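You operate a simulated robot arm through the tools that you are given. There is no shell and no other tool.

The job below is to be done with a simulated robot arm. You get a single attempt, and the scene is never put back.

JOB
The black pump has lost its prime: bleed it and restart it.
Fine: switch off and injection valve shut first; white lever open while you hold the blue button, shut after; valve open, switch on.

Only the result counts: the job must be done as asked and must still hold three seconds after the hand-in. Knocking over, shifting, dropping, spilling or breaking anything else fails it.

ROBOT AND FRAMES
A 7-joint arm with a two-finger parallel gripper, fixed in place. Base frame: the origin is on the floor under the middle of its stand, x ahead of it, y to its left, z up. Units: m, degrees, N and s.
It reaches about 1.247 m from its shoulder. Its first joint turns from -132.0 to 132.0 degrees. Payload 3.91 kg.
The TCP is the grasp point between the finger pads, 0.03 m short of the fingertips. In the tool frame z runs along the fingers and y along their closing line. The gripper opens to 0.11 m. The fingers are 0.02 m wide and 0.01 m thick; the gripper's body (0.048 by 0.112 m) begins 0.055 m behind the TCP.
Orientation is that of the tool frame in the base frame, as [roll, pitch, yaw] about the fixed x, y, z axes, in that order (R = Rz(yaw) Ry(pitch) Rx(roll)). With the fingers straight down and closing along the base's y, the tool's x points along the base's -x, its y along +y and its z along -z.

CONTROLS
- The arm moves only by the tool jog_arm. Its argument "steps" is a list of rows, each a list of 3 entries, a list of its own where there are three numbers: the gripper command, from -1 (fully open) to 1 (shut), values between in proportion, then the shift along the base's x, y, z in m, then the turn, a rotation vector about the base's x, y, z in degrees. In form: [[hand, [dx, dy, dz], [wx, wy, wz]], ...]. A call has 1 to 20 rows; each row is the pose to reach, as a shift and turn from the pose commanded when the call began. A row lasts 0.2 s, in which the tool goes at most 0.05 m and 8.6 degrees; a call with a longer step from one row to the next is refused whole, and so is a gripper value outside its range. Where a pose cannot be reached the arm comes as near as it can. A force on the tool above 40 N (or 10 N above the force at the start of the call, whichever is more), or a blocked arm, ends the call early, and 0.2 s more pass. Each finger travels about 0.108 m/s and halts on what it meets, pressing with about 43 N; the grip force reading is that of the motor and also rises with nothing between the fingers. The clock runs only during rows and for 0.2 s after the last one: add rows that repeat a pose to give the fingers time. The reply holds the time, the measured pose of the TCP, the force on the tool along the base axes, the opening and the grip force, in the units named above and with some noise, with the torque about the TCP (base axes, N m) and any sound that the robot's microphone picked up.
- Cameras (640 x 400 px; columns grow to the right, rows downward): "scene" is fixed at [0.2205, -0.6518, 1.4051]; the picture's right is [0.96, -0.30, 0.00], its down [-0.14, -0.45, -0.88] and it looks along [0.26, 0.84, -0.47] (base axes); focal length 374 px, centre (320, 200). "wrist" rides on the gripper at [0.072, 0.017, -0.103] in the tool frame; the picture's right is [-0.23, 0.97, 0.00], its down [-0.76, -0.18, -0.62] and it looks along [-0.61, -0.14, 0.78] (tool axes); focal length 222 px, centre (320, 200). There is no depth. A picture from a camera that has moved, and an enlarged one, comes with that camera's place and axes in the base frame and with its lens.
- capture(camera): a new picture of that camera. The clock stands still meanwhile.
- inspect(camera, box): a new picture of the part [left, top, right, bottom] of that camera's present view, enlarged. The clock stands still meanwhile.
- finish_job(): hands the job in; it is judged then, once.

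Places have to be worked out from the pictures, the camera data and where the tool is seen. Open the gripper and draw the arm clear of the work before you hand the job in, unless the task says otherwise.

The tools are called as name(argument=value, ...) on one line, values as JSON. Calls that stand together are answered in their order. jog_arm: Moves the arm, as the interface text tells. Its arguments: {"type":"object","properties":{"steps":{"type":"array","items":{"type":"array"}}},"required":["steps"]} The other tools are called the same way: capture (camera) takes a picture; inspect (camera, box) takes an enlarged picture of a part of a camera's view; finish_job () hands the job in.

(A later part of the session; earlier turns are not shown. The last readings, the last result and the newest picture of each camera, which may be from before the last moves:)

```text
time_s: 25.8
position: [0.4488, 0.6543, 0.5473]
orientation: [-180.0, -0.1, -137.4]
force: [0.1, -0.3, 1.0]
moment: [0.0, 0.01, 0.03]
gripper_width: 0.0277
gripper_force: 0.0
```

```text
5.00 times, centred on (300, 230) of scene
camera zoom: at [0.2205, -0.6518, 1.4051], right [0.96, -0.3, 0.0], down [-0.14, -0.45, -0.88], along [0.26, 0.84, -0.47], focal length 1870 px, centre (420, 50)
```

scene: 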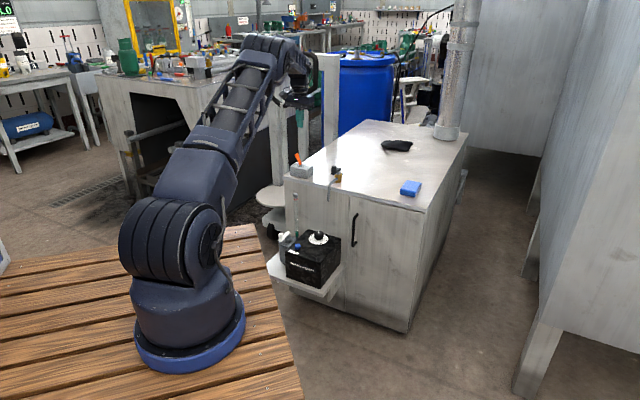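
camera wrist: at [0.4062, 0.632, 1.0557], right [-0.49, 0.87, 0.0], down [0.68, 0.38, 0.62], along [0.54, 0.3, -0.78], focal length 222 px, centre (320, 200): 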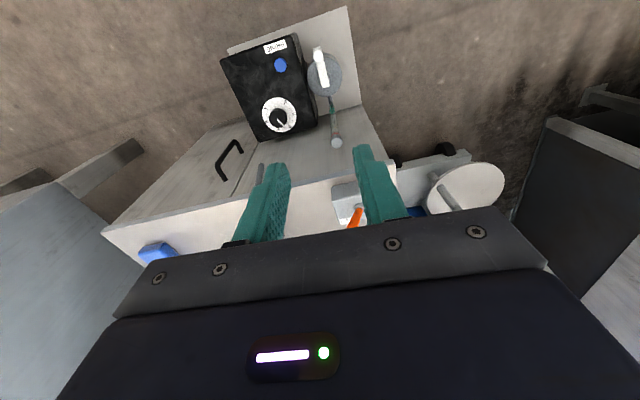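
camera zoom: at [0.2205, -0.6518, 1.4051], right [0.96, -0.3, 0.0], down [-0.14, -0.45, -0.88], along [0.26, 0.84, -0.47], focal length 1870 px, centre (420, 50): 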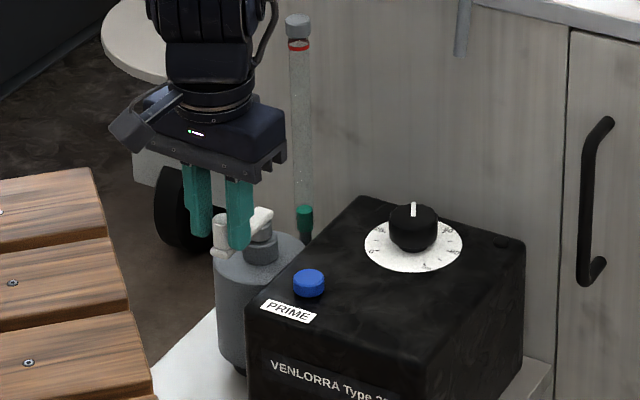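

The peg is caged between the fingers and no force shows. I try a 17° clockwise swing, away from the pump box, to find which way this lever turns.

jog_arm(steps=[[0.5, [0.003, -0.001, 0.003], [0, 0, 0]], [0.5, [0.0005, 0.002, 0.003], [0, 0, -4.25]], [0.5, [-0.002, 0.005, 0.003], [0, 0, -8.5]], [0.5, [-0.0042, 0.008, 0.003], [0, 0, -12.75]], [0.5, [-0.0063, 0.0114, 0.003], [0, 0, -17]], [0.5, [-0.0063, 0.0114, 0.003], [0, 0, -17]]])

inspect(camera="wrist", box=[220, 80, 420, 240])

inspect(camera="scene", box=[265, 190, 335, 270])

```text
time_s: 27.2
position: [0.4418, 0.6634, 0.552]
orientation: [-179.9, 0.0, -154.5]
force: [-0.6, -0.3, 0.3]
moment: [0.01, 0.03, 0.0]
gripper_width: 0.0275
gripper_force: 0.3
```

```text
2.50 times, centred on (320, 160) of wrist
camera zoom: at [0.369, 0.6469, 0.6571], right [-0.21, 0.98, 0.0], down [0.76, 0.17, 0.62], along [0.61, 0.13, -0.78], focal length 555 px, centre (320, 300)
```

zoom: 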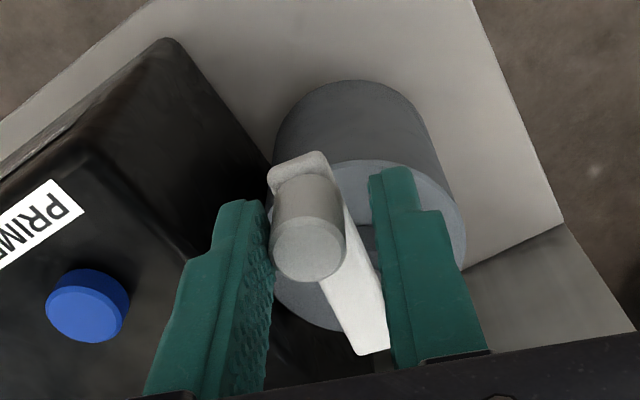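

```text
5.00 times, centred on (300, 230) of scene
camera zoom: at [0.2205, -0.6518, 1.4051], right [0.96, -0.3, 0.0], down [-0.14, -0.45, -0.88], along [0.26, 0.84, -0.47], focal length 1870 px, centre (420, 50)
```

zoom: 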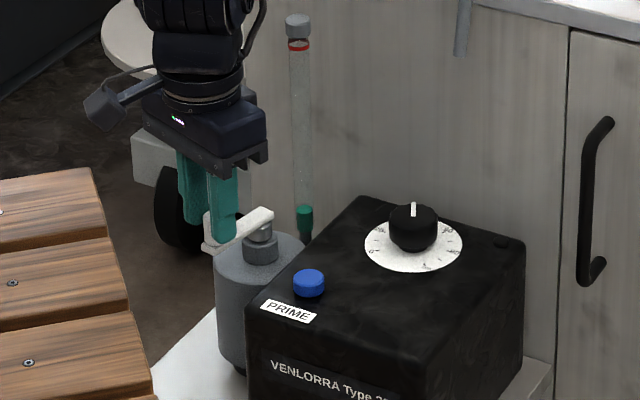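

The white lever follows clockwise with almost no force, so that is its free direction. I continue the arc to about 76° and check clearance to the sight tube before finishing.

jog_arm(steps=[[0.5, [-0.0032, 0.0071, 0], [0, 0, -8.5]], [0.5, [-0.0053, 0.0146, 0], [0, 0, -17]], [0.5, [-0.0062, 0.0223, 0], [0, 0, -25.5]], [0.5, [-0.006, 0.0301, 0], [0, 0, -34]], [0.5, [-0.0047, 0.0378, 0], [0, 0, -42.5]], [0.5, [-0.0022, 0.0452, 0], [0, 0, -51]], [0.5, [0.0013, 0.0521, 0], [0, 0, -59.5]], [0.5, [0.0013, 0.0521, 0], [0, 0, -59.5]]])

inspect(camera="wrist", box=[220, 80, 420, 240])

inspect(camera="scene", box=[265, 190, 335, 270])

```text
time_s: 29.0
position: [0.4438, 0.7164, 0.5525]
orientation: [179.9, 0.0, 145.9]
force: [-0.2, 0.7, -0.3]
moment: [-0.02, 0.01, 0.03]
gripper_width: 0.0278
gripper_force: 0.2
```

```text
2.50 times, centred on (320, 160) of wrist
camera zoom: at [0.3925, 0.77, 0.657], right [0.73, 0.68, 0.0], down [0.53, -0.57, 0.62], along [0.42, -0.46, -0.78], focal length 555 px, centre (320, 300)
```

zoom: 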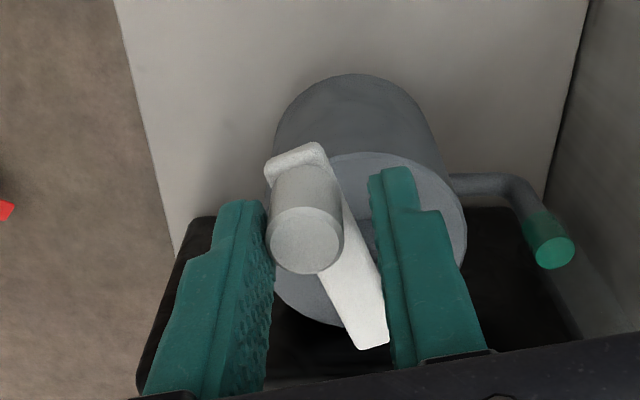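

```text
5.00 times, centred on (300, 230) of scene
camera zoom: at [0.2205, -0.6518, 1.4051], right [0.96, -0.3, 0.0], down [-0.14, -0.45, -0.88], along [0.26, 0.84, -0.47], focal length 1870 px, centre (420, 50)
```

zoom: 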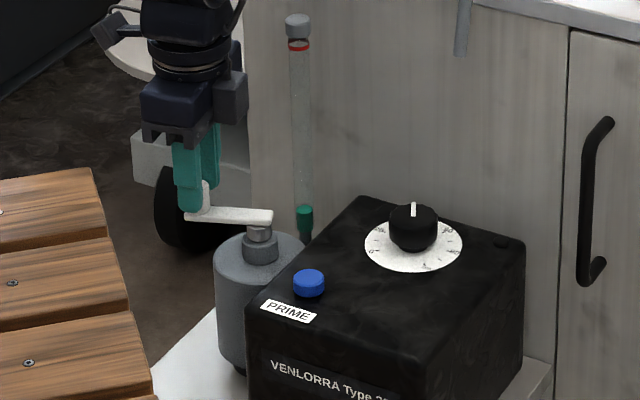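

The lever is following, with near-zero force and good clearance to the tube. I turn the remaining ~20° until it reaches its stop.

jog_arm(steps=[[0.5, [0.0022, 0.0032, 0], [0, 0, -4.25]], [0.5, [0.0045, 0.0063, 0], [0, 0, -8.5]], [0.5, [0.0072, 0.0092, 0], [0, 0, -12.75]], [0.5, [0.0099, 0.0119, 0], [0, 0, -17]], [0.5, [0.0131, 0.0146, 0], [0, 0, -21.5]], [0.5, [0.0131, 0.0146, 0], [0, 0, -21.5]]])

inspect(camera="wrist", box=[220, 80, 420, 240])

inspect(camera="scene", box=[265, 190, 335, 270])

```text
time_s: 30.4
position: [0.4564, 0.732, 0.5525]
orientation: [-180.0, 0.0, 124.4]
force: [-3.4, -2.6, 0.5]
moment: [-0.1, 0.03, -0.01]
gripper_width: 0.0294
gripper_force: 2.2
```

```text
2.50 times, centred on (320, 160) of wrist
camera zoom: at [0.4293, 0.7998, 0.6565], right [0.93, 0.36, 0.0], down [0.28, -0.73, 0.62], along [0.23, -0.58, -0.78], focal length 555 px, centre (320, 300)
```

zoom: 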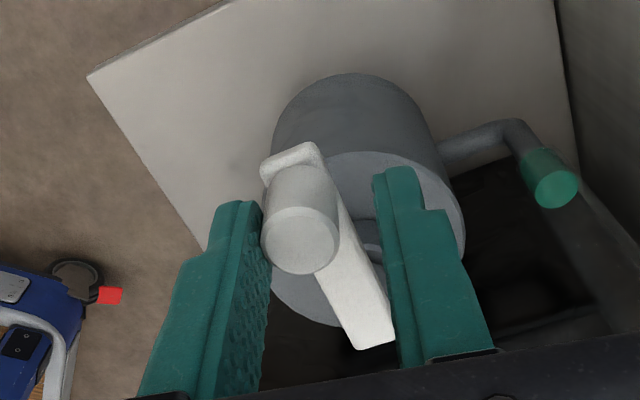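

```text
5.00 times, centred on (300, 230) of scene
camera zoom: at [0.2205, -0.6518, 1.4051], right [0.96, -0.3, 0.0], down [-0.14, -0.45, -0.88], along [0.26, 0.84, -0.47], focal length 1870 px, centre (420, 50)
```

zoom: 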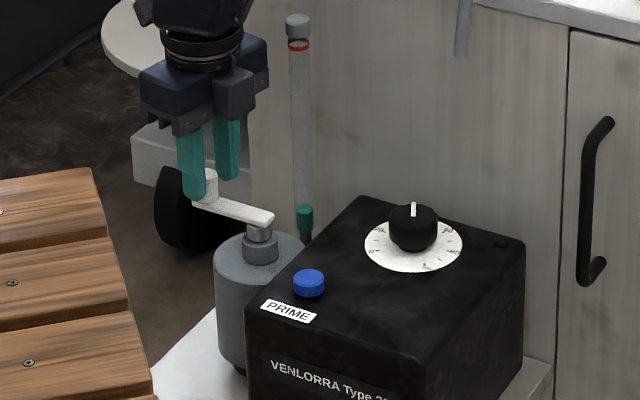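

A reaction of about 4 N appears, so the stop has been reached. I nudge a little more to make sure the lever is fully over.

jog_arm(steps=[[0.5, [0.003, 0.0021, 0], [0, 0, -4]], [0.5, [0.005, 0.0035, 0], [0, 0, -6]], [0.5, [0.005, 0.0035, 0], [0, 0, -6]]])

inspect(camera="wrist", box=[220, 80, 420, 240])

inspect(camera="scene", box=[265, 190, 335, 270])

```text
time_s: 31.2
position: [0.4603, 0.7334, 0.5503]
orientation: [-179.9, 0.0, 118.5]
force: [-16.9, -14.8, 2.8]
moment: [-0.47, 0.26, 0.07]
gripper_width: 0.0382
gripper_force: 11.2
```

```text
2.50 times, centred on (320, 160) of wrist
camera zoom: at [0.4414, 0.8043, 0.6554], right [0.96, 0.26, 0.0], down [0.21, -0.75, 0.62], along [0.16, -0.6, -0.78], focal length 555 px, centre (320, 300)
```

zoom: 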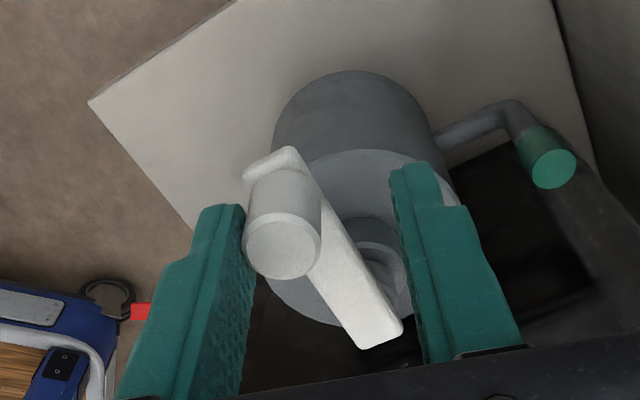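

```text
5.00 times, centred on (300, 230) of scene
camera zoom: at [0.2205, -0.6518, 1.4051], right [0.96, -0.3, 0.0], down [-0.14, -0.45, -0.88], along [0.26, 0.84, -0.47], focal length 1870 px, centre (420, 50)
```

zoom: 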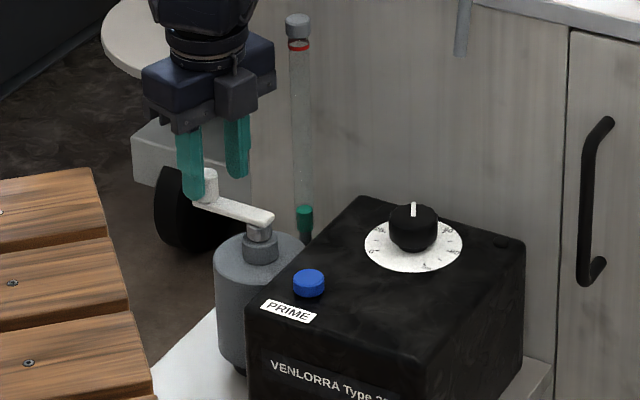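

The lever is firmly on its far stop at 22 N, so the bleed is open. I back off, release, rise, and return to bench alignment above the blue button at about (0.509, 0.593) with the fingers closed.

jog_arm(steps=[[0.5, [-0.004, -0.003, 0], [0, 0, 5]], [0.5, [-0.0082, -0.0062, 0], [0, 0, 10.5]], [0.2, [-0.0082, -0.0062, 0], [0, 0, 10.5]], [0.2, [-0.0082, -0.0062, 0.0], [0, 0, 10.5]], [0.2, [-0.0082, -0.0062, 0.04], [0, 0, 10.5]], [0.2, [-0.0082, -0.0062, 0.08], [0, 0, 10.5]], [0.2, [-0.0082, -0.0062, 0.12], [0, 0, 10.5]], [0.2, [-0.0082, -0.0062, 0.15], [0, 0, 10.5]], [0.2, [-0.003, -0.018, 0.15], [0, 0, 19]], [0.2, [0.002, -0.03, 0.15], [0, 0, 27.5]], [0.2, [0.007, -0.042, 0.15], [0, 0, 36]], [0.2, [0.012, -0.055, 0.15], [0, 0, 44.5]], [0.5, [0.017, -0.067, 0.15], [0, 0, 53]], [0.8, [0.022, -0.079, 0.15], [0, 0, 61.5]], [1, [0.027, -0.091, 0.15], [0, 0, 70]], [1, [0.032, -0.104, 0.15], [0, 0, 78.5]], [1, [0.037, -0.116, 0.15], [0, 0, 87]], [1, [0.042, -0.128, 0.15], [0, 0, 95.5]], [1, [0.047, -0.141, 0.15], [0, 0, 104]], [1, [0.047, -0.141, 0.15], [0, 0, 104]]])

capture(camera="wrist")

inspect(camera="scene", box=[255, 160, 355, 280])

```text
time_s: 35.4
position: [0.5071, 0.5937, 0.7017]
orientation: [179.9, 0.1, -137.3]
force: [-0.4, -0.4, 0.2]
moment: [-0.02, -0.04, 0.02]
gripper_width: 0.0001
gripper_force: 37.4
```

```text
taken
camera wrist: at [0.4432, 0.5552, 0.807], right [-0.49, 0.87, 0.0], down [0.68, 0.38, 0.62], along [0.54, 0.31, -0.78], focal length 222 px, centre (320, 200)
```

wrist: 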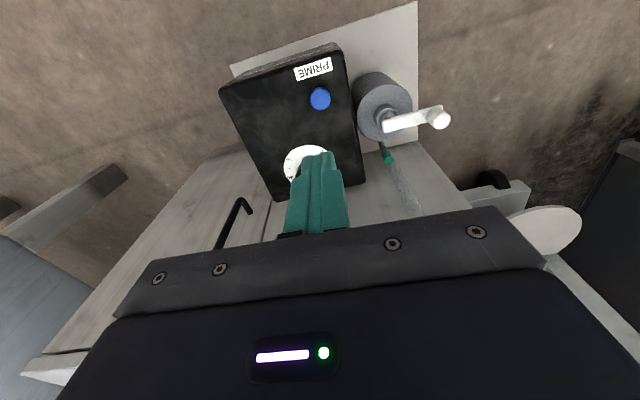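

```text
3.33 times, centred on (305, 220) of scene
camera zoom: at [0.2205, -0.6518, 1.4051], right [0.96, -0.3, 0.0], down [-0.14, -0.45, -0.88], along [0.26, 0.84, -0.47], focal length 1247 px, centre (370, 133)
```

zoom: 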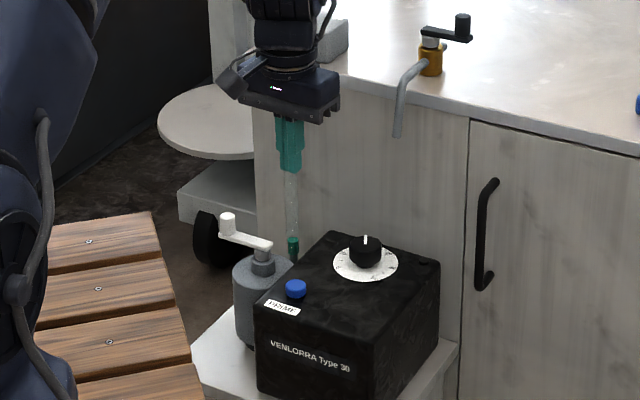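

The white lever stands in its new position, and the button projects to about (0.509, 0.5925), directly below the fingers. I go down to just above it.

jog_arm(steps=[[1, [0.002, -0.001, -0.04], [0, 0, 0]], [1, [0.002, -0.001, -0.08], [0, 0, 0]], [1, [0.002, -0.001, -0.12], [0, 0, 0]], [1, [0.002, -0.001, -0.145], [0, 0, 0]], [1, [0.002, -0.001, -0.155], [0, 0, 0]], [1, [0.002, -0.001, -0.155], [0, 0, 0]]])

inspect(camera="wrist", box=[220, 80, 420, 240])

inspect(camera="scene", box=[265, 185, 345, 265])

```text
time_s: 36.8
position: [0.5102, 0.593, 0.5463]
orientation: [180.0, 0.1, -137.5]
force: [-0.6, -0.3, -0.3]
moment: [0.01, 0.03, 0.01]
gripper_width: 0.0001
gripper_force: 38.0
```

```text
2.50 times, centred on (320, 160) of wrist
camera zoom: at [0.445, 0.5548, 0.6504], right [-0.49, 0.87, 0.0], down [0.68, 0.38, 0.62], along [0.54, 0.31, -0.78], focal length 555 px, centre (320, 300)
```

zoom: 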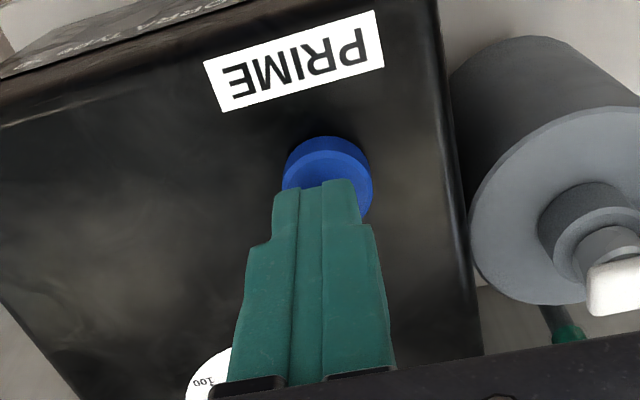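

```text
5.00 times, centred on (305, 225) of scene
camera zoom: at [0.2205, -0.6518, 1.4051], right [0.96, -0.3, 0.0], down [-0.14, -0.45, -0.88], along [0.26, 0.84, -0.47], focal length 1870 px, centre (395, 75)
```

zoom: 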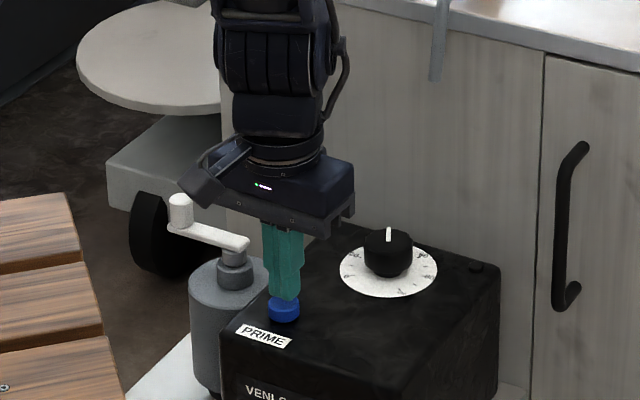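

The fingertips are about 5 mm above the blue button, with the button centre slightly in front. I shift 3 mm toward it and press down gently, watching the force.

jog_arm(steps=[[1, [-0.003, -0.0015, 0], [0, 0, 0]], [1, [-0.003, -0.0015, -0.004], [0, 0, 0]], [1, [-0.003, -0.0015, -0.007], [0, 0, 0]], [1, [-0.003, -0.0015, -0.01], [0, 0, 0]]])

inspect(camera="scene", box=[265, 185, 345, 265])

capture(camera="wrist")

```text
time_s: 37.8
position: [0.5083, 0.5898, 0.5385]
orientation: [-180.0, 0.0, -137.5]
force: [-0.1, -0.1, 0.2]
moment: [-0.01, -0.03, -0.01]
gripper_width: 0.0
gripper_force: 38.2
```

```text
5.00 times, centred on (305, 225) of scene
camera zoom: at [0.2205, -0.6518, 1.4051], right [0.96, -0.3, 0.0], down [-0.14, -0.45, -0.88], along [0.26, 0.84, -0.47], focal length 1870 px, centre (395, 75)
```

zoom: 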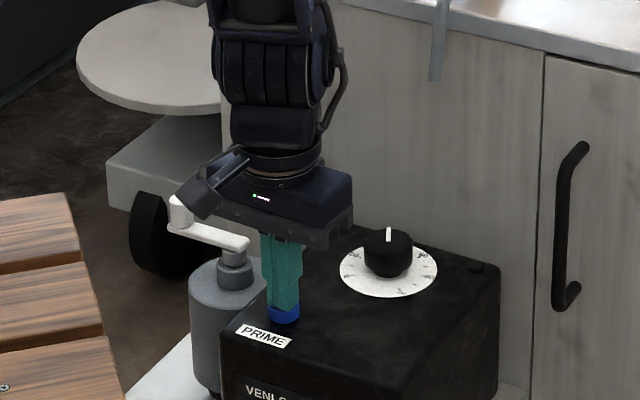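

```text
taken
camera wrist: at [0.4426, 0.5522, 0.6423], right [-0.49, 0.87, 0.0], down [0.68, 0.38, 0.62], along [0.54, 0.31, -0.78], focal length 222 px, centre (320, 200)
```

wrist: 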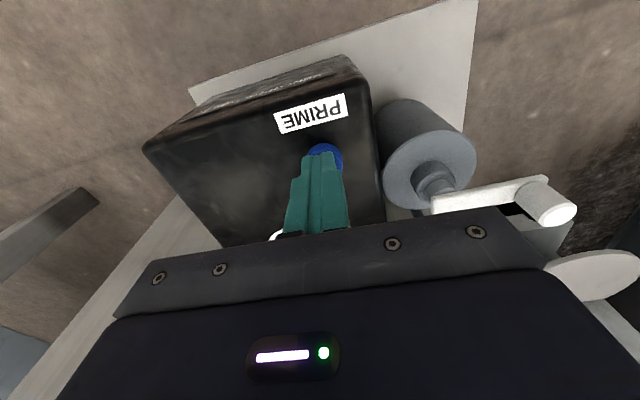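

There is no contact force yet, though the tips look nearly on the button. I continue down in small steps.

jog_arm(steps=[[1, [0, 0, -0.003], [0, 0, 0]], [1, [0, 0, -0.005], [0, 0, 0]]])

inspect(camera="scene", box=[275, 225, 315, 265])

inspect(camera="wrist", box=[260, 80, 400, 180])

```text
time_s: 38.4
position: [0.5071, 0.5896, 0.5332]
orientation: [180.0, 0.0, -137.5]
force: [-0.5, -0.9, 3.0]
moment: [-0.07, 0.0, -0.02]
gripper_width: 0.0004
gripper_force: 38.0
heard: click
```

```text
10.00 times, centred on (295, 245) of scene
camera zoom: at [0.2205, -0.6518, 1.4051], right [0.96, -0.3, 0.0], down [-0.14, -0.45, -0.88], along [0.26, 0.84, -0.47], focal length 3740 px, centre (570, -250)
```

zoom: 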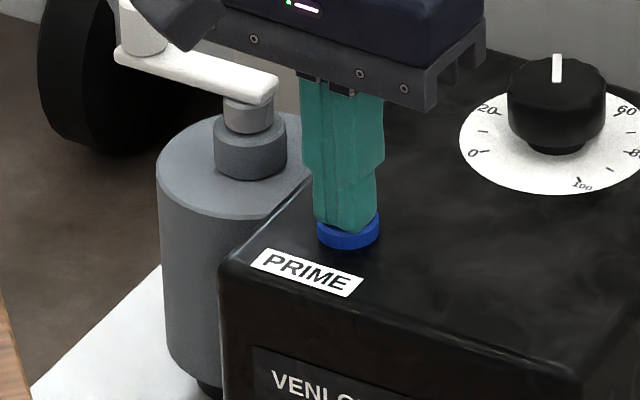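

```text
4.00 times, centred on (330, 130) of wrist
camera zoom: at [0.4422, 0.5522, 0.6374], right [-0.49, 0.87, 0.0], down [0.68, 0.38, 0.62], along [0.54, 0.31, -0.78], focal length 888 px, centre (280, 480)
```

zoom: 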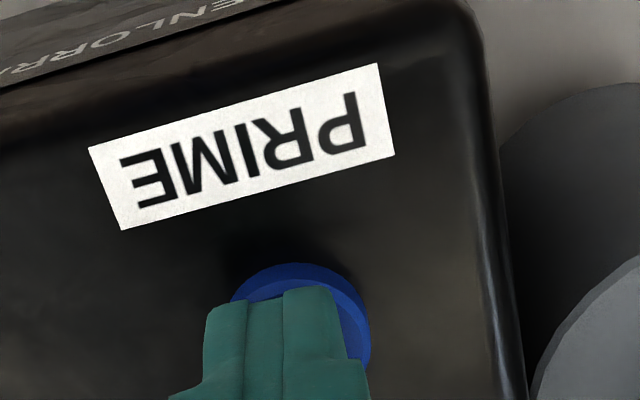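

A click was heard at 3 N, so the button is down. I press 1.5 mm more for margin and hold about a second, listening and watching the sight tube.

jog_arm(steps=[[1, [0, 0, -0.0015], [0, 0, 0]], [1, [0, 0, -0.0015], [0, 0, 0]], [1, [0, 0, -0.0015], [0, 0, 0]], [1, [0, 0, -0.0015], [0, 0, 0]]])

inspect(camera="scene", box=[260, 180, 330, 260])

capture(camera="wrist")

```text
time_s: 39.4
position: [0.5069, 0.5902, 0.5312]
orientation: [179.9, 0.0, -137.5]
force: [2.4, -1.9, 9.0]
moment: [-0.04, -0.09, 0.02]
gripper_width: 0.0
gripper_force: 37.6
```

```text
5.00 times, centred on (295, 220) of scene
camera zoom: at [0.2205, -0.6518, 1.4051], right [0.96, -0.3, 0.0], down [-0.14, -0.45, -0.88], along [0.26, 0.84, -0.47], focal length 1870 px, centre (445, 100)
```

zoom: 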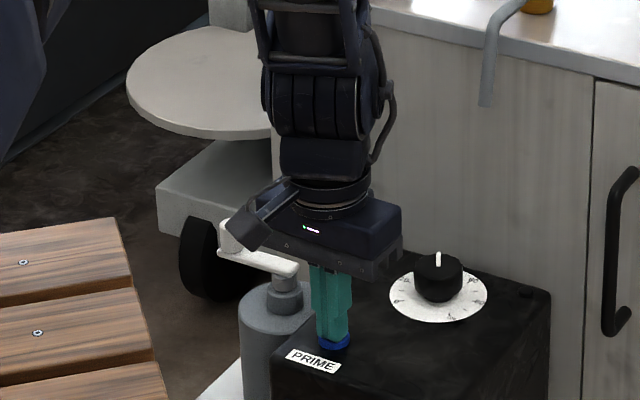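

```text
taken
camera wrist: at [0.4421, 0.5524, 0.6361], right [-0.49, 0.87, 0.0], down [0.68, 0.38, 0.62], along [0.54, 0.31, -0.78], focal length 222 px, centre (320, 200)
```

wrist: 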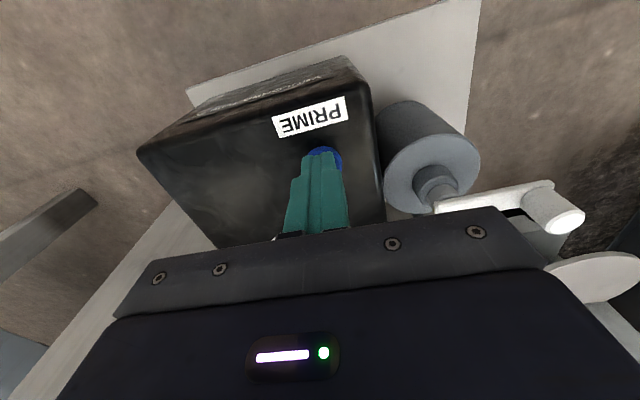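

The force is a steady 9 N with the button fully depressed. The tube is hidden behind the arm, so I keep holding and listening for a couple more seconds.

jog_arm(steps=[[1, [0, 0, 0], [0, 0, 0]], [1, [0, 0, 0], [0, 0, 0]], [1, [0, 0, 0], [0, 0, 0]], [1, [0, 0, 0], [0, 0, 0]], [1, [0, 0, 0], [0, 0, 0]], [1, [0, 0, 0], [0, 0, 0]], [1, [0, 0, 0], [0, 0, 0]], [1, [0, 0, 0], [0, 0, 0]]])

inspect(camera="scene", box=[260, 180, 330, 260])

capture(camera="wrist")

```text
time_s: 41.2
position: [0.5065, 0.5903, 0.5315]
orientation: [-180.0, 0.0, -137.5]
force: [3.2, 1.5, 8.8]
moment: [0.06, -0.07, -0.04]
gripper_width: 0.0002
gripper_force: 37.4
```

```text
5.00 times, centred on (295, 220) of scene
camera zoom: at [0.2205, -0.6518, 1.4051], right [0.96, -0.3, 0.0], down [-0.14, -0.45, -0.88], along [0.26, 0.84, -0.47], focal length 1870 px, centre (445, 100)
```

zoom: 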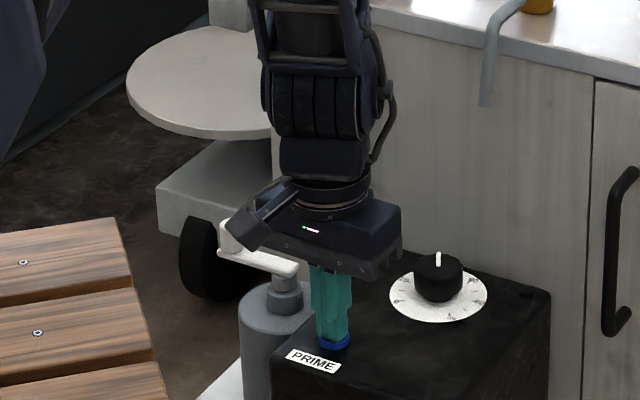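

```text
taken
camera wrist: at [0.4419, 0.5525, 0.6361], right [-0.49, 0.87, 0.0], down [0.68, 0.38, 0.62], along [0.54, 0.31, -0.78], focal length 222 px, centre (320, 200)
```

wrist: 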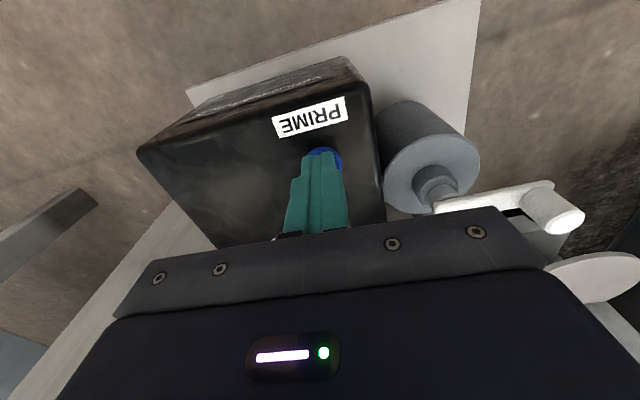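

I've held for about 3 s with no sound. I release and lift aside to see whether the sight tube has changed; I can press again if it needs longer.

jog_arm(steps=[[1, [0, 0, 0.04], [0, 0, 0]], [1, [0, 0, 0.08], [0, 0, 0]], [1, [0, 0, 0.12], [0, 0, 0]], [1, [-0.02, 0, 0.16], [0, 0, 0]], [1, [-0.05, 0, 0.19], [0, 0, 0]], [1, [-0.08, 0, 0.21], [0, 0, 0]], [1, [-0.08, 0, 0.21], [0, 0, 0]]])

inspect(camera="scene", box=[270, 180, 330, 255])

inspect(camera="scene", box=[285, 185, 310, 235])

capture(camera="wrist")

```text
time_s: 42.8
position: [0.4265, 0.5931, 0.738]
orientation: [179.9, -0.1, -137.5]
force: [0.2, -0.4, -0.1]
moment: [-0.01, -0.04, -0.02]
gripper_width: 0.0002
gripper_force: 37.5
```

```text
5.33 times, centred on (300, 218) of scene
camera zoom: at [0.2205, -0.6518, 1.4051], right [0.96, -0.3, 0.0], down [-0.14, -0.45, -0.88], along [0.26, 0.84, -0.47], focal length 1995 px, centre (427, 107)
```

zoom: 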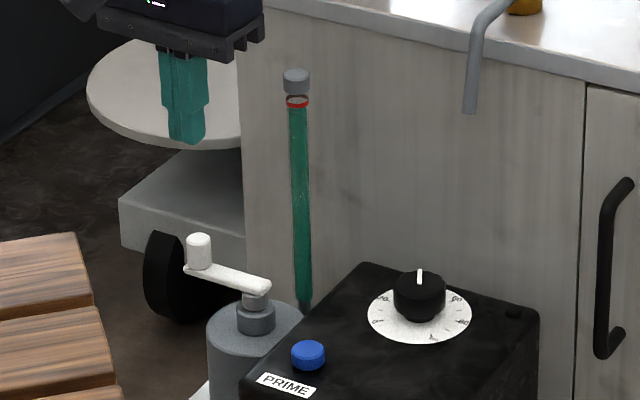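

```text
8.00 times, centred on (298, 210) of scene
camera zoom: at [0.2205, -0.6518, 1.4051], right [0.96, -0.3, 0.0], down [-0.14, -0.45, -0.88], along [0.26, 0.84, -0.47], focal length 2992 px, centre (500, 120)
```

zoom: 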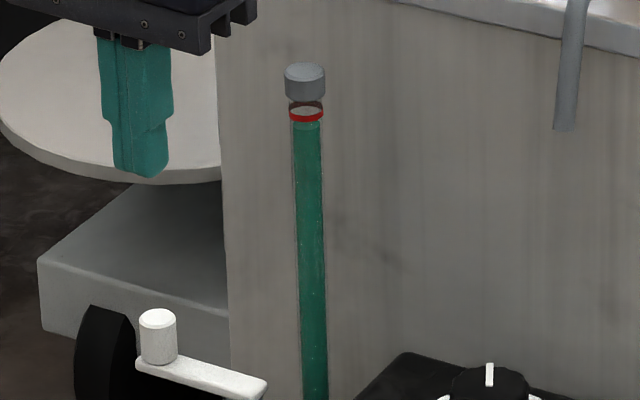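

```text
taken
camera wrist: at [0.361, 0.555, 0.8427], right [-0.49, 0.87, 0.0], down [0.68, 0.38, 0.62], along [0.54, 0.31, -0.78], focal length 222 px, centre (320, 200)
```

wrist: 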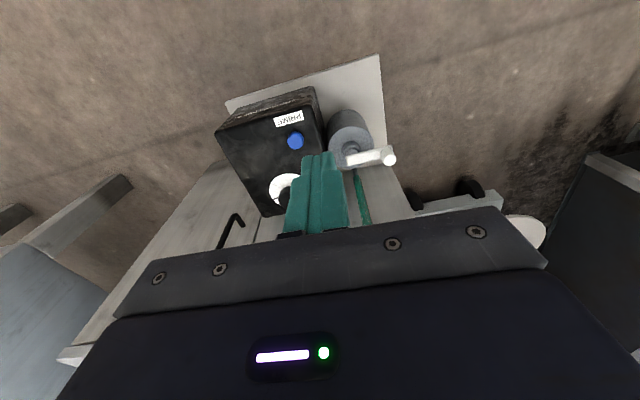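

The tube has filled with green liquid, up to about the red ring. I zoom in as far as possible to judge the level and whether any air bubbles remain.

inspect(camera="scene", box=[288, 188, 304, 200])

inspect(camera="scene", box=[285, 200, 309, 222])

inspect(camera="wrist", box=[330, 140, 400, 230])

```text
16.00 times, centred on (296, 194) of scene
camera zoom: at [0.2205, -0.6518, 1.4051], right [0.96, -0.3, 0.0], down [-0.14, -0.45, -0.88], along [0.26, 0.84, -0.47], focal length 5984 px, centre (704, 296)
```

zoom: 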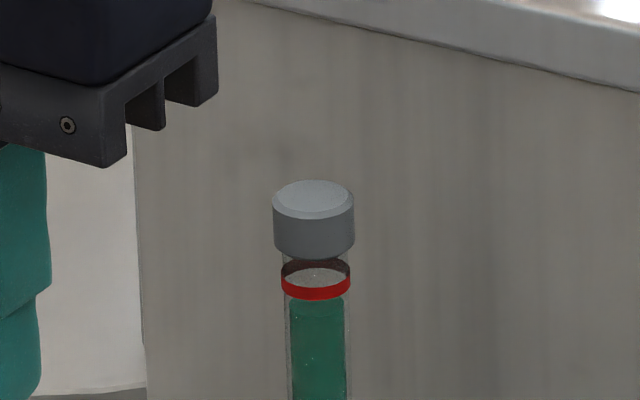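

```text
16.00 times, centred on (297, 211) of scene
camera zoom: at [0.2205, -0.6518, 1.4051], right [0.96, -0.3, 0.0], down [-0.14, -0.45, -0.88], along [0.26, 0.84, -0.47], focal length 5984 px, centre (688, 24)
```

zoom: 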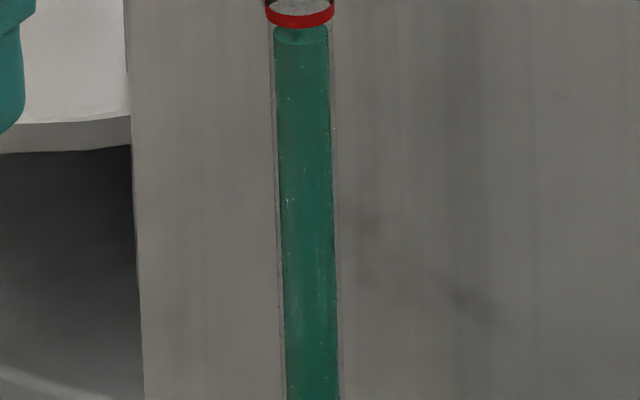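

```text
4.44 times, centred on (365, 185) of wrist
camera zoom: at [0.361, 0.555, 0.8427], right [-0.49, 0.87, 0.0], down [0.68, 0.38, 0.62], along [0.54, 0.31, -0.78], focal length 987 px, centre (120, 267)
```

zoom: 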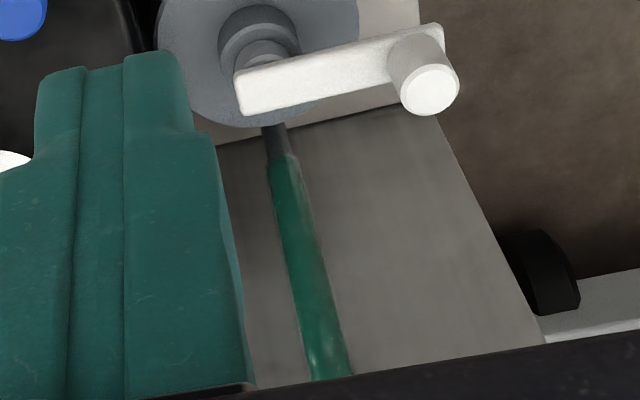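

The liquid stands about 6–8 mm below the red ring's centre after roughly 3 s of holding, so it rises at about 5 cm/s. A short extra press should bring it up to the ring, so I return to hover just above the button.

jog_arm(steps=[[1, [0.03, 0, -0.02], [0, 0, 0]], [1, [0.06, 0, -0.05], [0, 0, 0]], [1, [0.08, 0, -0.09], [0, 0, 0]], [1, [0.08, 0, -0.13], [0, 0, 0]], [1, [0.08, 0, -0.17], [0, 0, 0]], [1, [0.08, 0, -0.195], [0, 0, 0]], [1, [0.08, 0, -0.202], [0, 0, 0]], [1, [0.08, 0, -0.202], [0, 0, 0]]])

inspect(camera="wrist", box=[260, 80, 400, 180])

```text
time_s: 44.6
position: [0.5083, 0.5917, 0.5392]
orientation: [180.0, 0.0, -137.5]
force: [-0.6, -0.1, 1.2]
moment: [0.01, 0.02, -0.01]
gripper_width: 0.0002
gripper_force: 38.1
```

```text
4.00 times, centred on (330, 130) of wrist
camera zoom: at [0.4428, 0.5532, 0.6431], right [-0.49, 0.87, 0.0], down [0.68, 0.38, 0.62], along [0.54, 0.31, -0.78], focal length 888 px, centre (280, 480)
```

zoom: 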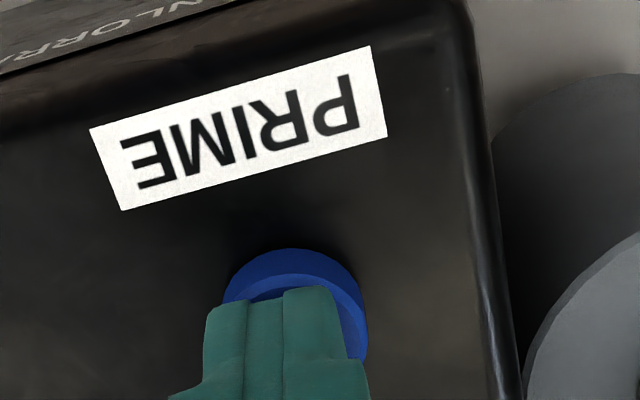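

Hovering just above the button. I do one short press of about 0.2 s, then release and lift aside in the same call so the level can be seen.

jog_arm(steps=[[1, [0, 0, -0.004], [0, 0, 0]], [1, [0, 0, -0.0078], [0, 0, 0]], [1, [0, 0, 0.03], [0, 0, 0]], [1, [0, 0, 0.075], [0, 0, 0]], [1, [0, 0, 0.12], [0, 0, 0]], [1, [-0.025, 0, 0.155], [0, 0, 0]], [1, [-0.055, 0, 0.185], [0, 0, 0]], [1, [-0.08, 0, 0.202], [0, 0, 0]], [1, [-0.08, 0, 0.202], [0, 0, 0]]])

inspect(camera="scene", box=[288, 188, 304, 200])

inspect(camera="scene", box=[270, 180, 330, 255])

```text
time_s: 46.6
position: [0.425, 0.5916, 0.745]
orientation: [179.9, 0.0, -137.6]
force: [0.0, -0.1, -0.7]
moment: [-0.02, 0.02, 0.04]
gripper_width: 0.0001
gripper_force: 37.7
heard: click
```

```text
16.00 times, centred on (296, 194) of scene
camera zoom: at [0.2205, -0.6518, 1.4051], right [0.96, -0.3, 0.0], down [-0.14, -0.45, -0.88], along [0.26, 0.84, -0.47], focal length 5984 px, centre (704, 296)
```

zoom: 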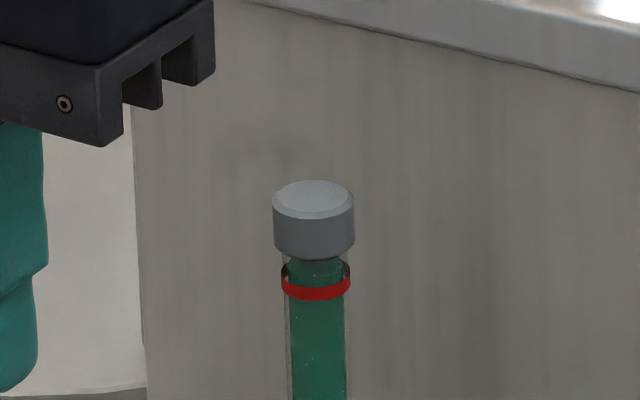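

```text
5.33 times, centred on (300, 218) of scene
camera zoom: at [0.2205, -0.6518, 1.4051], right [0.96, -0.3, 0.0], down [-0.14, -0.45, -0.88], along [0.26, 0.84, -0.47], focal length 1995 px, centre (427, 107)
```

zoom: 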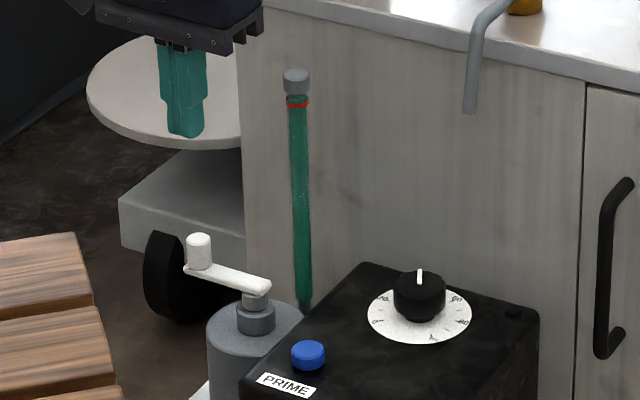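

The liquid is now at, and slightly past, the red ring, still below the cap with nothing spilled, so the bleed is done. Now I turn the gripper and move above the white lever's peg, now at about (0.4555, 0.730), to shut it.

jog_arm(steps=[[1, [0.003, 0.0126, 0], [0, 0, -8.2]], [1, [0.0056, 0.0252, 0], [0, 0, -16.4]], [0.7, [0.0083, 0.0377, 0], [0, 0, -24.6]], [0.2, [0.0111, 0.0503, 0], [0, 0, -32.8]], [0.2, [0.0139, 0.0629, 0], [0, 0, -41]], [0.2, [0.0166, 0.0755, 0], [0, 0, -49.2]], [0.2, [0.0194, 0.088, 0], [0, 0, -57.4]], [0.2, [0.0222, 0.1006, 0], [0, 0, -65.6]], [0.2, [0.025, 0.1132, 0], [0, 0, -73.8]], [0.2, [0.0277, 0.1258, 0], [0, 0, -82]], [0.2, [0.0305, 0.1384, 0], [0, 0, -90]], [0.2, [0.0305, 0.1384, -0.04], [0, 0, -90]], [0.2, [0.0305, 0.1384, -0.08], [0, 0, -90]], [0.2, [0.0305, 0.1384, -0.12], [0, 0, -90]], [0.2, [0.0305, 0.1384, -0.12], [0, 0, -90]]])

inspect(camera="wrist", box=[220, 40, 420, 200])

inspect(camera="scene", box=[260, 170, 340, 260])

```text
time_s: 49.8
position: [0.4546, 0.7332, 0.6226]
orientation: [-180.0, 0.0, 132.5]
force: [1.0, 0.2, -0.3]
moment: [-0.01, 0.0, -0.01]
gripper_width: 0.044
gripper_force: 0.1
```

```text
2.50 times, centred on (320, 120) of wrist
camera zoom: at [0.4192, 0.7973, 0.7278], right [0.87, 0.49, 0.0], down [0.38, -0.68, 0.62], along [0.31, -0.54, -0.78], focal length 555 px, centre (320, 400)
```

zoom: 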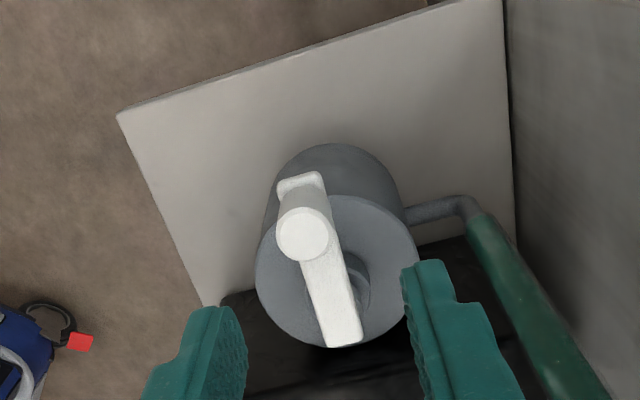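

```text
4.44 times, centred on (300, 215) of scene
camera zoom: at [0.2205, -0.6518, 1.4051], right [0.96, -0.3, 0.0], down [-0.14, -0.45, -0.88], along [0.26, 0.84, -0.47], focal length 1662 px, centre (409, 133)
```

zoom: 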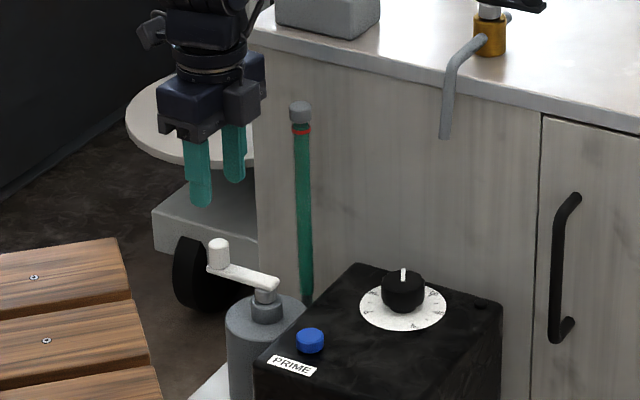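

The peg is about 5 mm left of centre between the fingers. I correct for that, descend around it, and narrow the fingers.

jog_arm(steps=[[0.2, [-0.0033, -0.0042, -0.02], [0, 0, 0]], [0.2, [-0.0033, -0.0042, -0.045], [0, 0, 0]], [0.2, [-0.0033, -0.0042, -0.062], [0, 0, 0]], [0.2, [-0.0033, -0.0042, -0.071], [0, 0, 0]], [0.5, [-0.0033, -0.0042, -0.071], [0, 0, 0]], [0.5, [-0.0033, -0.0042, -0.071], [0, 0, 0]]])

inspect(camera="wrist", box=[220, 80, 420, 240])

inspect(camera="scene", box=[260, 185, 330, 265])

```text
time_s: 51.2
position: [0.4546, 0.726, 0.5523]
orientation: [-180.0, -0.1, 132.5]
force: [0.3, -0.6, 0.4]
moment: [0.0, -0.02, 0.02]
gripper_width: 0.0274
gripper_force: 0.1
```

```text
2.50 times, centred on (320, 160) of wrist
camera zoom: at [0.4181, 0.7898, 0.6555], right [0.87, 0.49, 0.0], down [0.38, -0.68, 0.62], along [0.31, -0.54, -0.78], focal length 555 px, centre (320, 300)
```

zoom: 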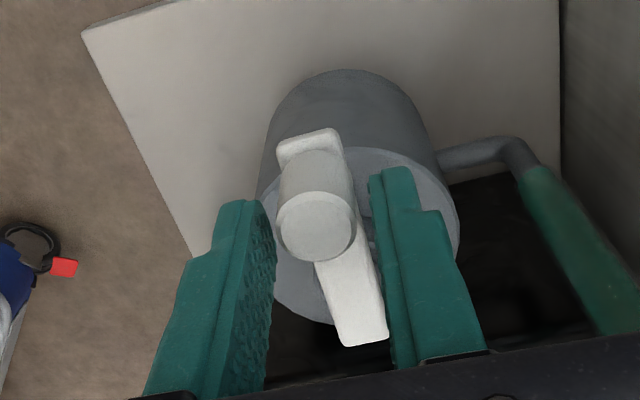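

```text
5.00 times, centred on (295, 225) of scene
camera zoom: at [0.2205, -0.6518, 1.4051], right [0.96, -0.3, 0.0], down [-0.14, -0.45, -0.88], along [0.26, 0.84, -0.47], focal length 1870 px, centre (445, 75)
```

zoom: 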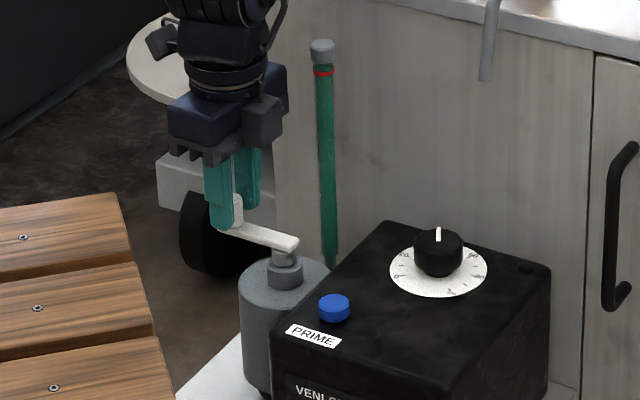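

The peg is centred in the cage. I sweep the lever back counter-clockwise through about 85–90°, gripper turning with it.

jog_arm(steps=[[0.5, [-0.0054, -0.0056, 0], [0, 0, 8.5]], [0.5, [-0.01, -0.0119, 0], [0, 0, 17]], [0.5, [-0.0135, -0.0188, 0], [0, 0, 25.5]], [0.5, [-0.016, -0.0262, 0], [0, 0, 34]], [0.5, [-0.0174, -0.0338, 0], [0, 0, 42.5]], [0.5, [-0.0176, -0.0416, 0], [0, 0, 51]], [0.5, [-0.0167, -0.0493, 0], [0, 0, 59.5]], [0.5, [-0.0147, -0.0568, 0], [0, 0, 68]], [0.5, [-0.0116, -0.0639, 0], [0, 0, 76.5]], [0.5, [-0.0074, -0.0705, 0], [0, 0, 85]], [0.5, [-0.0023, -0.0764, 0], [0, 0, 93.5]], [0.5, [-0.0023, -0.0764, 0], [0, 0, 93.5]]])

inspect(camera="wrist", box=[220, 80, 420, 240])

inspect(camera="scene", box=[260, 185, 330, 265])

```text
time_s: 53.8
position: [0.4512, 0.6491, 0.5504]
orientation: [180.0, 0.0, -133.8]
force: [0.4, -1.5, -0.6]
moment: [0.0, 0.0, -0.01]
gripper_width: 0.0276
gripper_force: 0.0
```

```text
2.50 times, centred on (320, 160) of wrist
camera zoom: at [0.3887, 0.6069, 0.6545], right [-0.54, 0.84, 0.0], down [0.66, 0.43, 0.62], along [0.52, 0.34, -0.78], focal length 555 px, centre (320, 300)
```

zoom: 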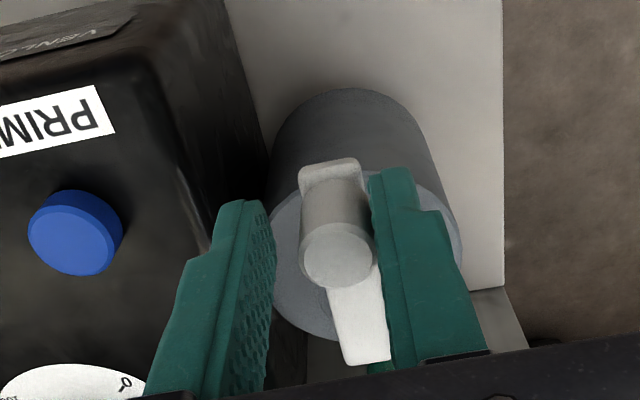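

```text
5.00 times, centred on (295, 225) of scene
camera zoom: at [0.2205, -0.6518, 1.4051], right [0.96, -0.3, 0.0], down [-0.14, -0.45, -0.88], along [0.26, 0.84, -0.47], focal length 1870 px, centre (445, 75)
```

zoom: 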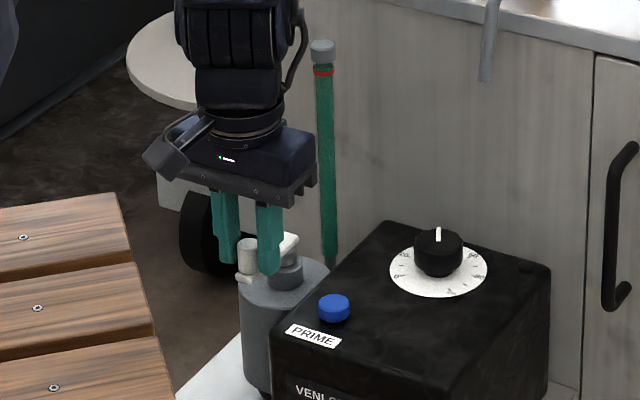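

The lever is nearly back; the trailing finger is against the peg with little force. I push the last few degrees to feel the stop.

jog_arm(steps=[[0.5, [0.0029, -0.0026, 0], [0, 0, 4.25]], [0.5, [0.0059, -0.0051, 0], [0, 0, 8.5]], [0.5, [0.0085, -0.0069, 0], [0, 0, 12]], [0.5, [0.0085, -0.0069, 0], [0, 0, 12]]])

inspect(camera="wrist", box=[220, 80, 420, 240])

```text
time_s: 54.8
position: [0.4594, 0.6443, 0.5507]
orientation: [179.9, 0.1, -121.9]
force: [-19.0, 20.9, 3.1]
moment: [0.6, 0.33, 0.01]
gripper_width: 0.0403
gripper_force: 12.6
```

```text
2.50 times, centred on (320, 160) of wrist
camera zoom: at [0.4062, 0.5904, 0.6549], right [-0.71, 0.71, 0.0], down [0.55, 0.55, 0.62], along [0.44, 0.44, -0.78], focal length 555 px, centre (320, 300)
```

zoom: 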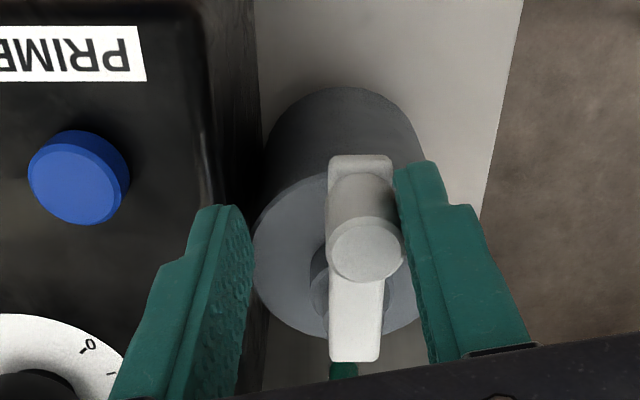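

Force of 28 N at the stop and the bar back where it started, so the bleed lever is shut. I back off, release, rise to 0.95 m, and head over to the injection valve, whose peg is now at about (0.749, 0.676).

jog_arm(steps=[[0.5, [-0.0031, 0.0024, 0], [0, 0, -4.25]], [0.5, [-0.0062, 0.0047, 0], [0, 0, -8.5]], [0.2, [-0.0062, 0.0047, 0], [0, 0, -8.5]], [0.2, [-0.0062, 0.0047, 0.045], [0, 0, -8.5]], [0.2, [-0.0062, 0.0047, 0.09], [0, 0, -8.5]], [0.2, [-0.0062, 0.0047, 0.135], [0, 0, -8.5]], [0.2, [-0.0062, 0.0047, 0.18], [0, 0, 0]], [0.2, [-0.0062, 0.0047, 0.225], [0, 0, 8.5]], [0.2, [-0.0062, 0.0047, 0.27], [0, 0, 17]], [0.2, [-0.0062, 0.0047, 0.315], [0, 0, 25.5]], [0.2, [-0.0062, 0.0047, 0.36], [0, 0, 34]], [0.2, [-0.0062, 0.0047, 0.4], [0, 0, 42.5]], [0.2, [0.031, 0.008, 0.4], [0, 0, 50.5]], [0.2, [0.068, 0.012, 0.4], [0, 0, 58.5]], [0.2, [0.105, 0.0155, 0.4], [0, 0, 66.5]], [0.2, [0.142, 0.019, 0.4], [0, 0, 74.4]], [0.2, [0.179, 0.023, 0.4], [0, 0, 74.4]], [0.2, [0.216, 0.0265, 0.4], [0, 0, 74.4]], [0.2, [0.253, 0.03, 0.4], [0, 0, 74.4]], [0.2, [0.2895, 0.0337, 0.4], [0, 0, 74.4]]])

inspect(camera="wrist", box=[220, 40, 420, 200])

inspect(camera="scene", box=[260, 140, 370, 270])

```text
time_s: 59.0
position: [0.7487, 0.6757, 0.9502]
orientation: [-179.9, 0.0, -47.5]
force: [0.9, -0.1, 0.5]
moment: [0.0, -0.03, -0.03]
gripper_width: 0.0442
gripper_force: 0.2
```

```text
2.50 times, centred on (320, 120) of wrist
camera zoom: at [0.7853, 0.6102, 1.0549], right [-0.87, -0.49, 0.0], down [-0.38, 0.68, 0.62], along [-0.3, 0.54, -0.78], focal length 555 px, centre (320, 400)
```

zoom: 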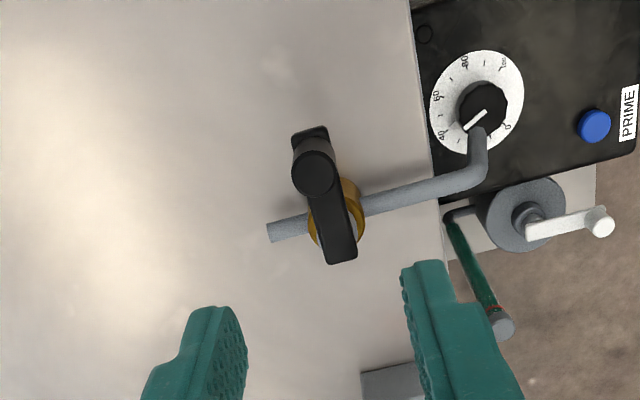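

```text
3.08 times, centred on (315, 205) of scene
camera zoom: at [0.2205, -0.6518, 1.4051], right [0.96, -0.3, 0.0], down [-0.14, -0.45, -0.88], along [0.26, 0.84, -0.47], focal length 1151 px, centre (335, 185)
```

zoom: 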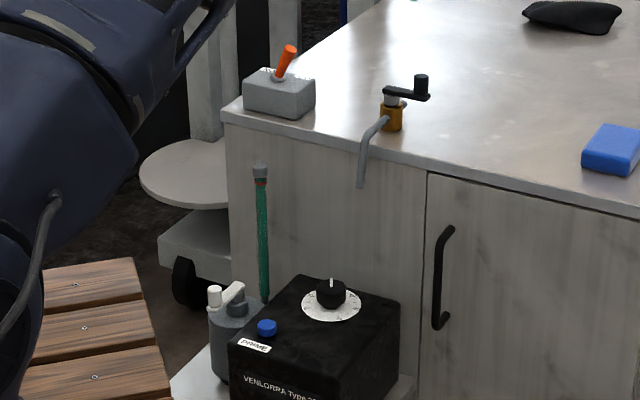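

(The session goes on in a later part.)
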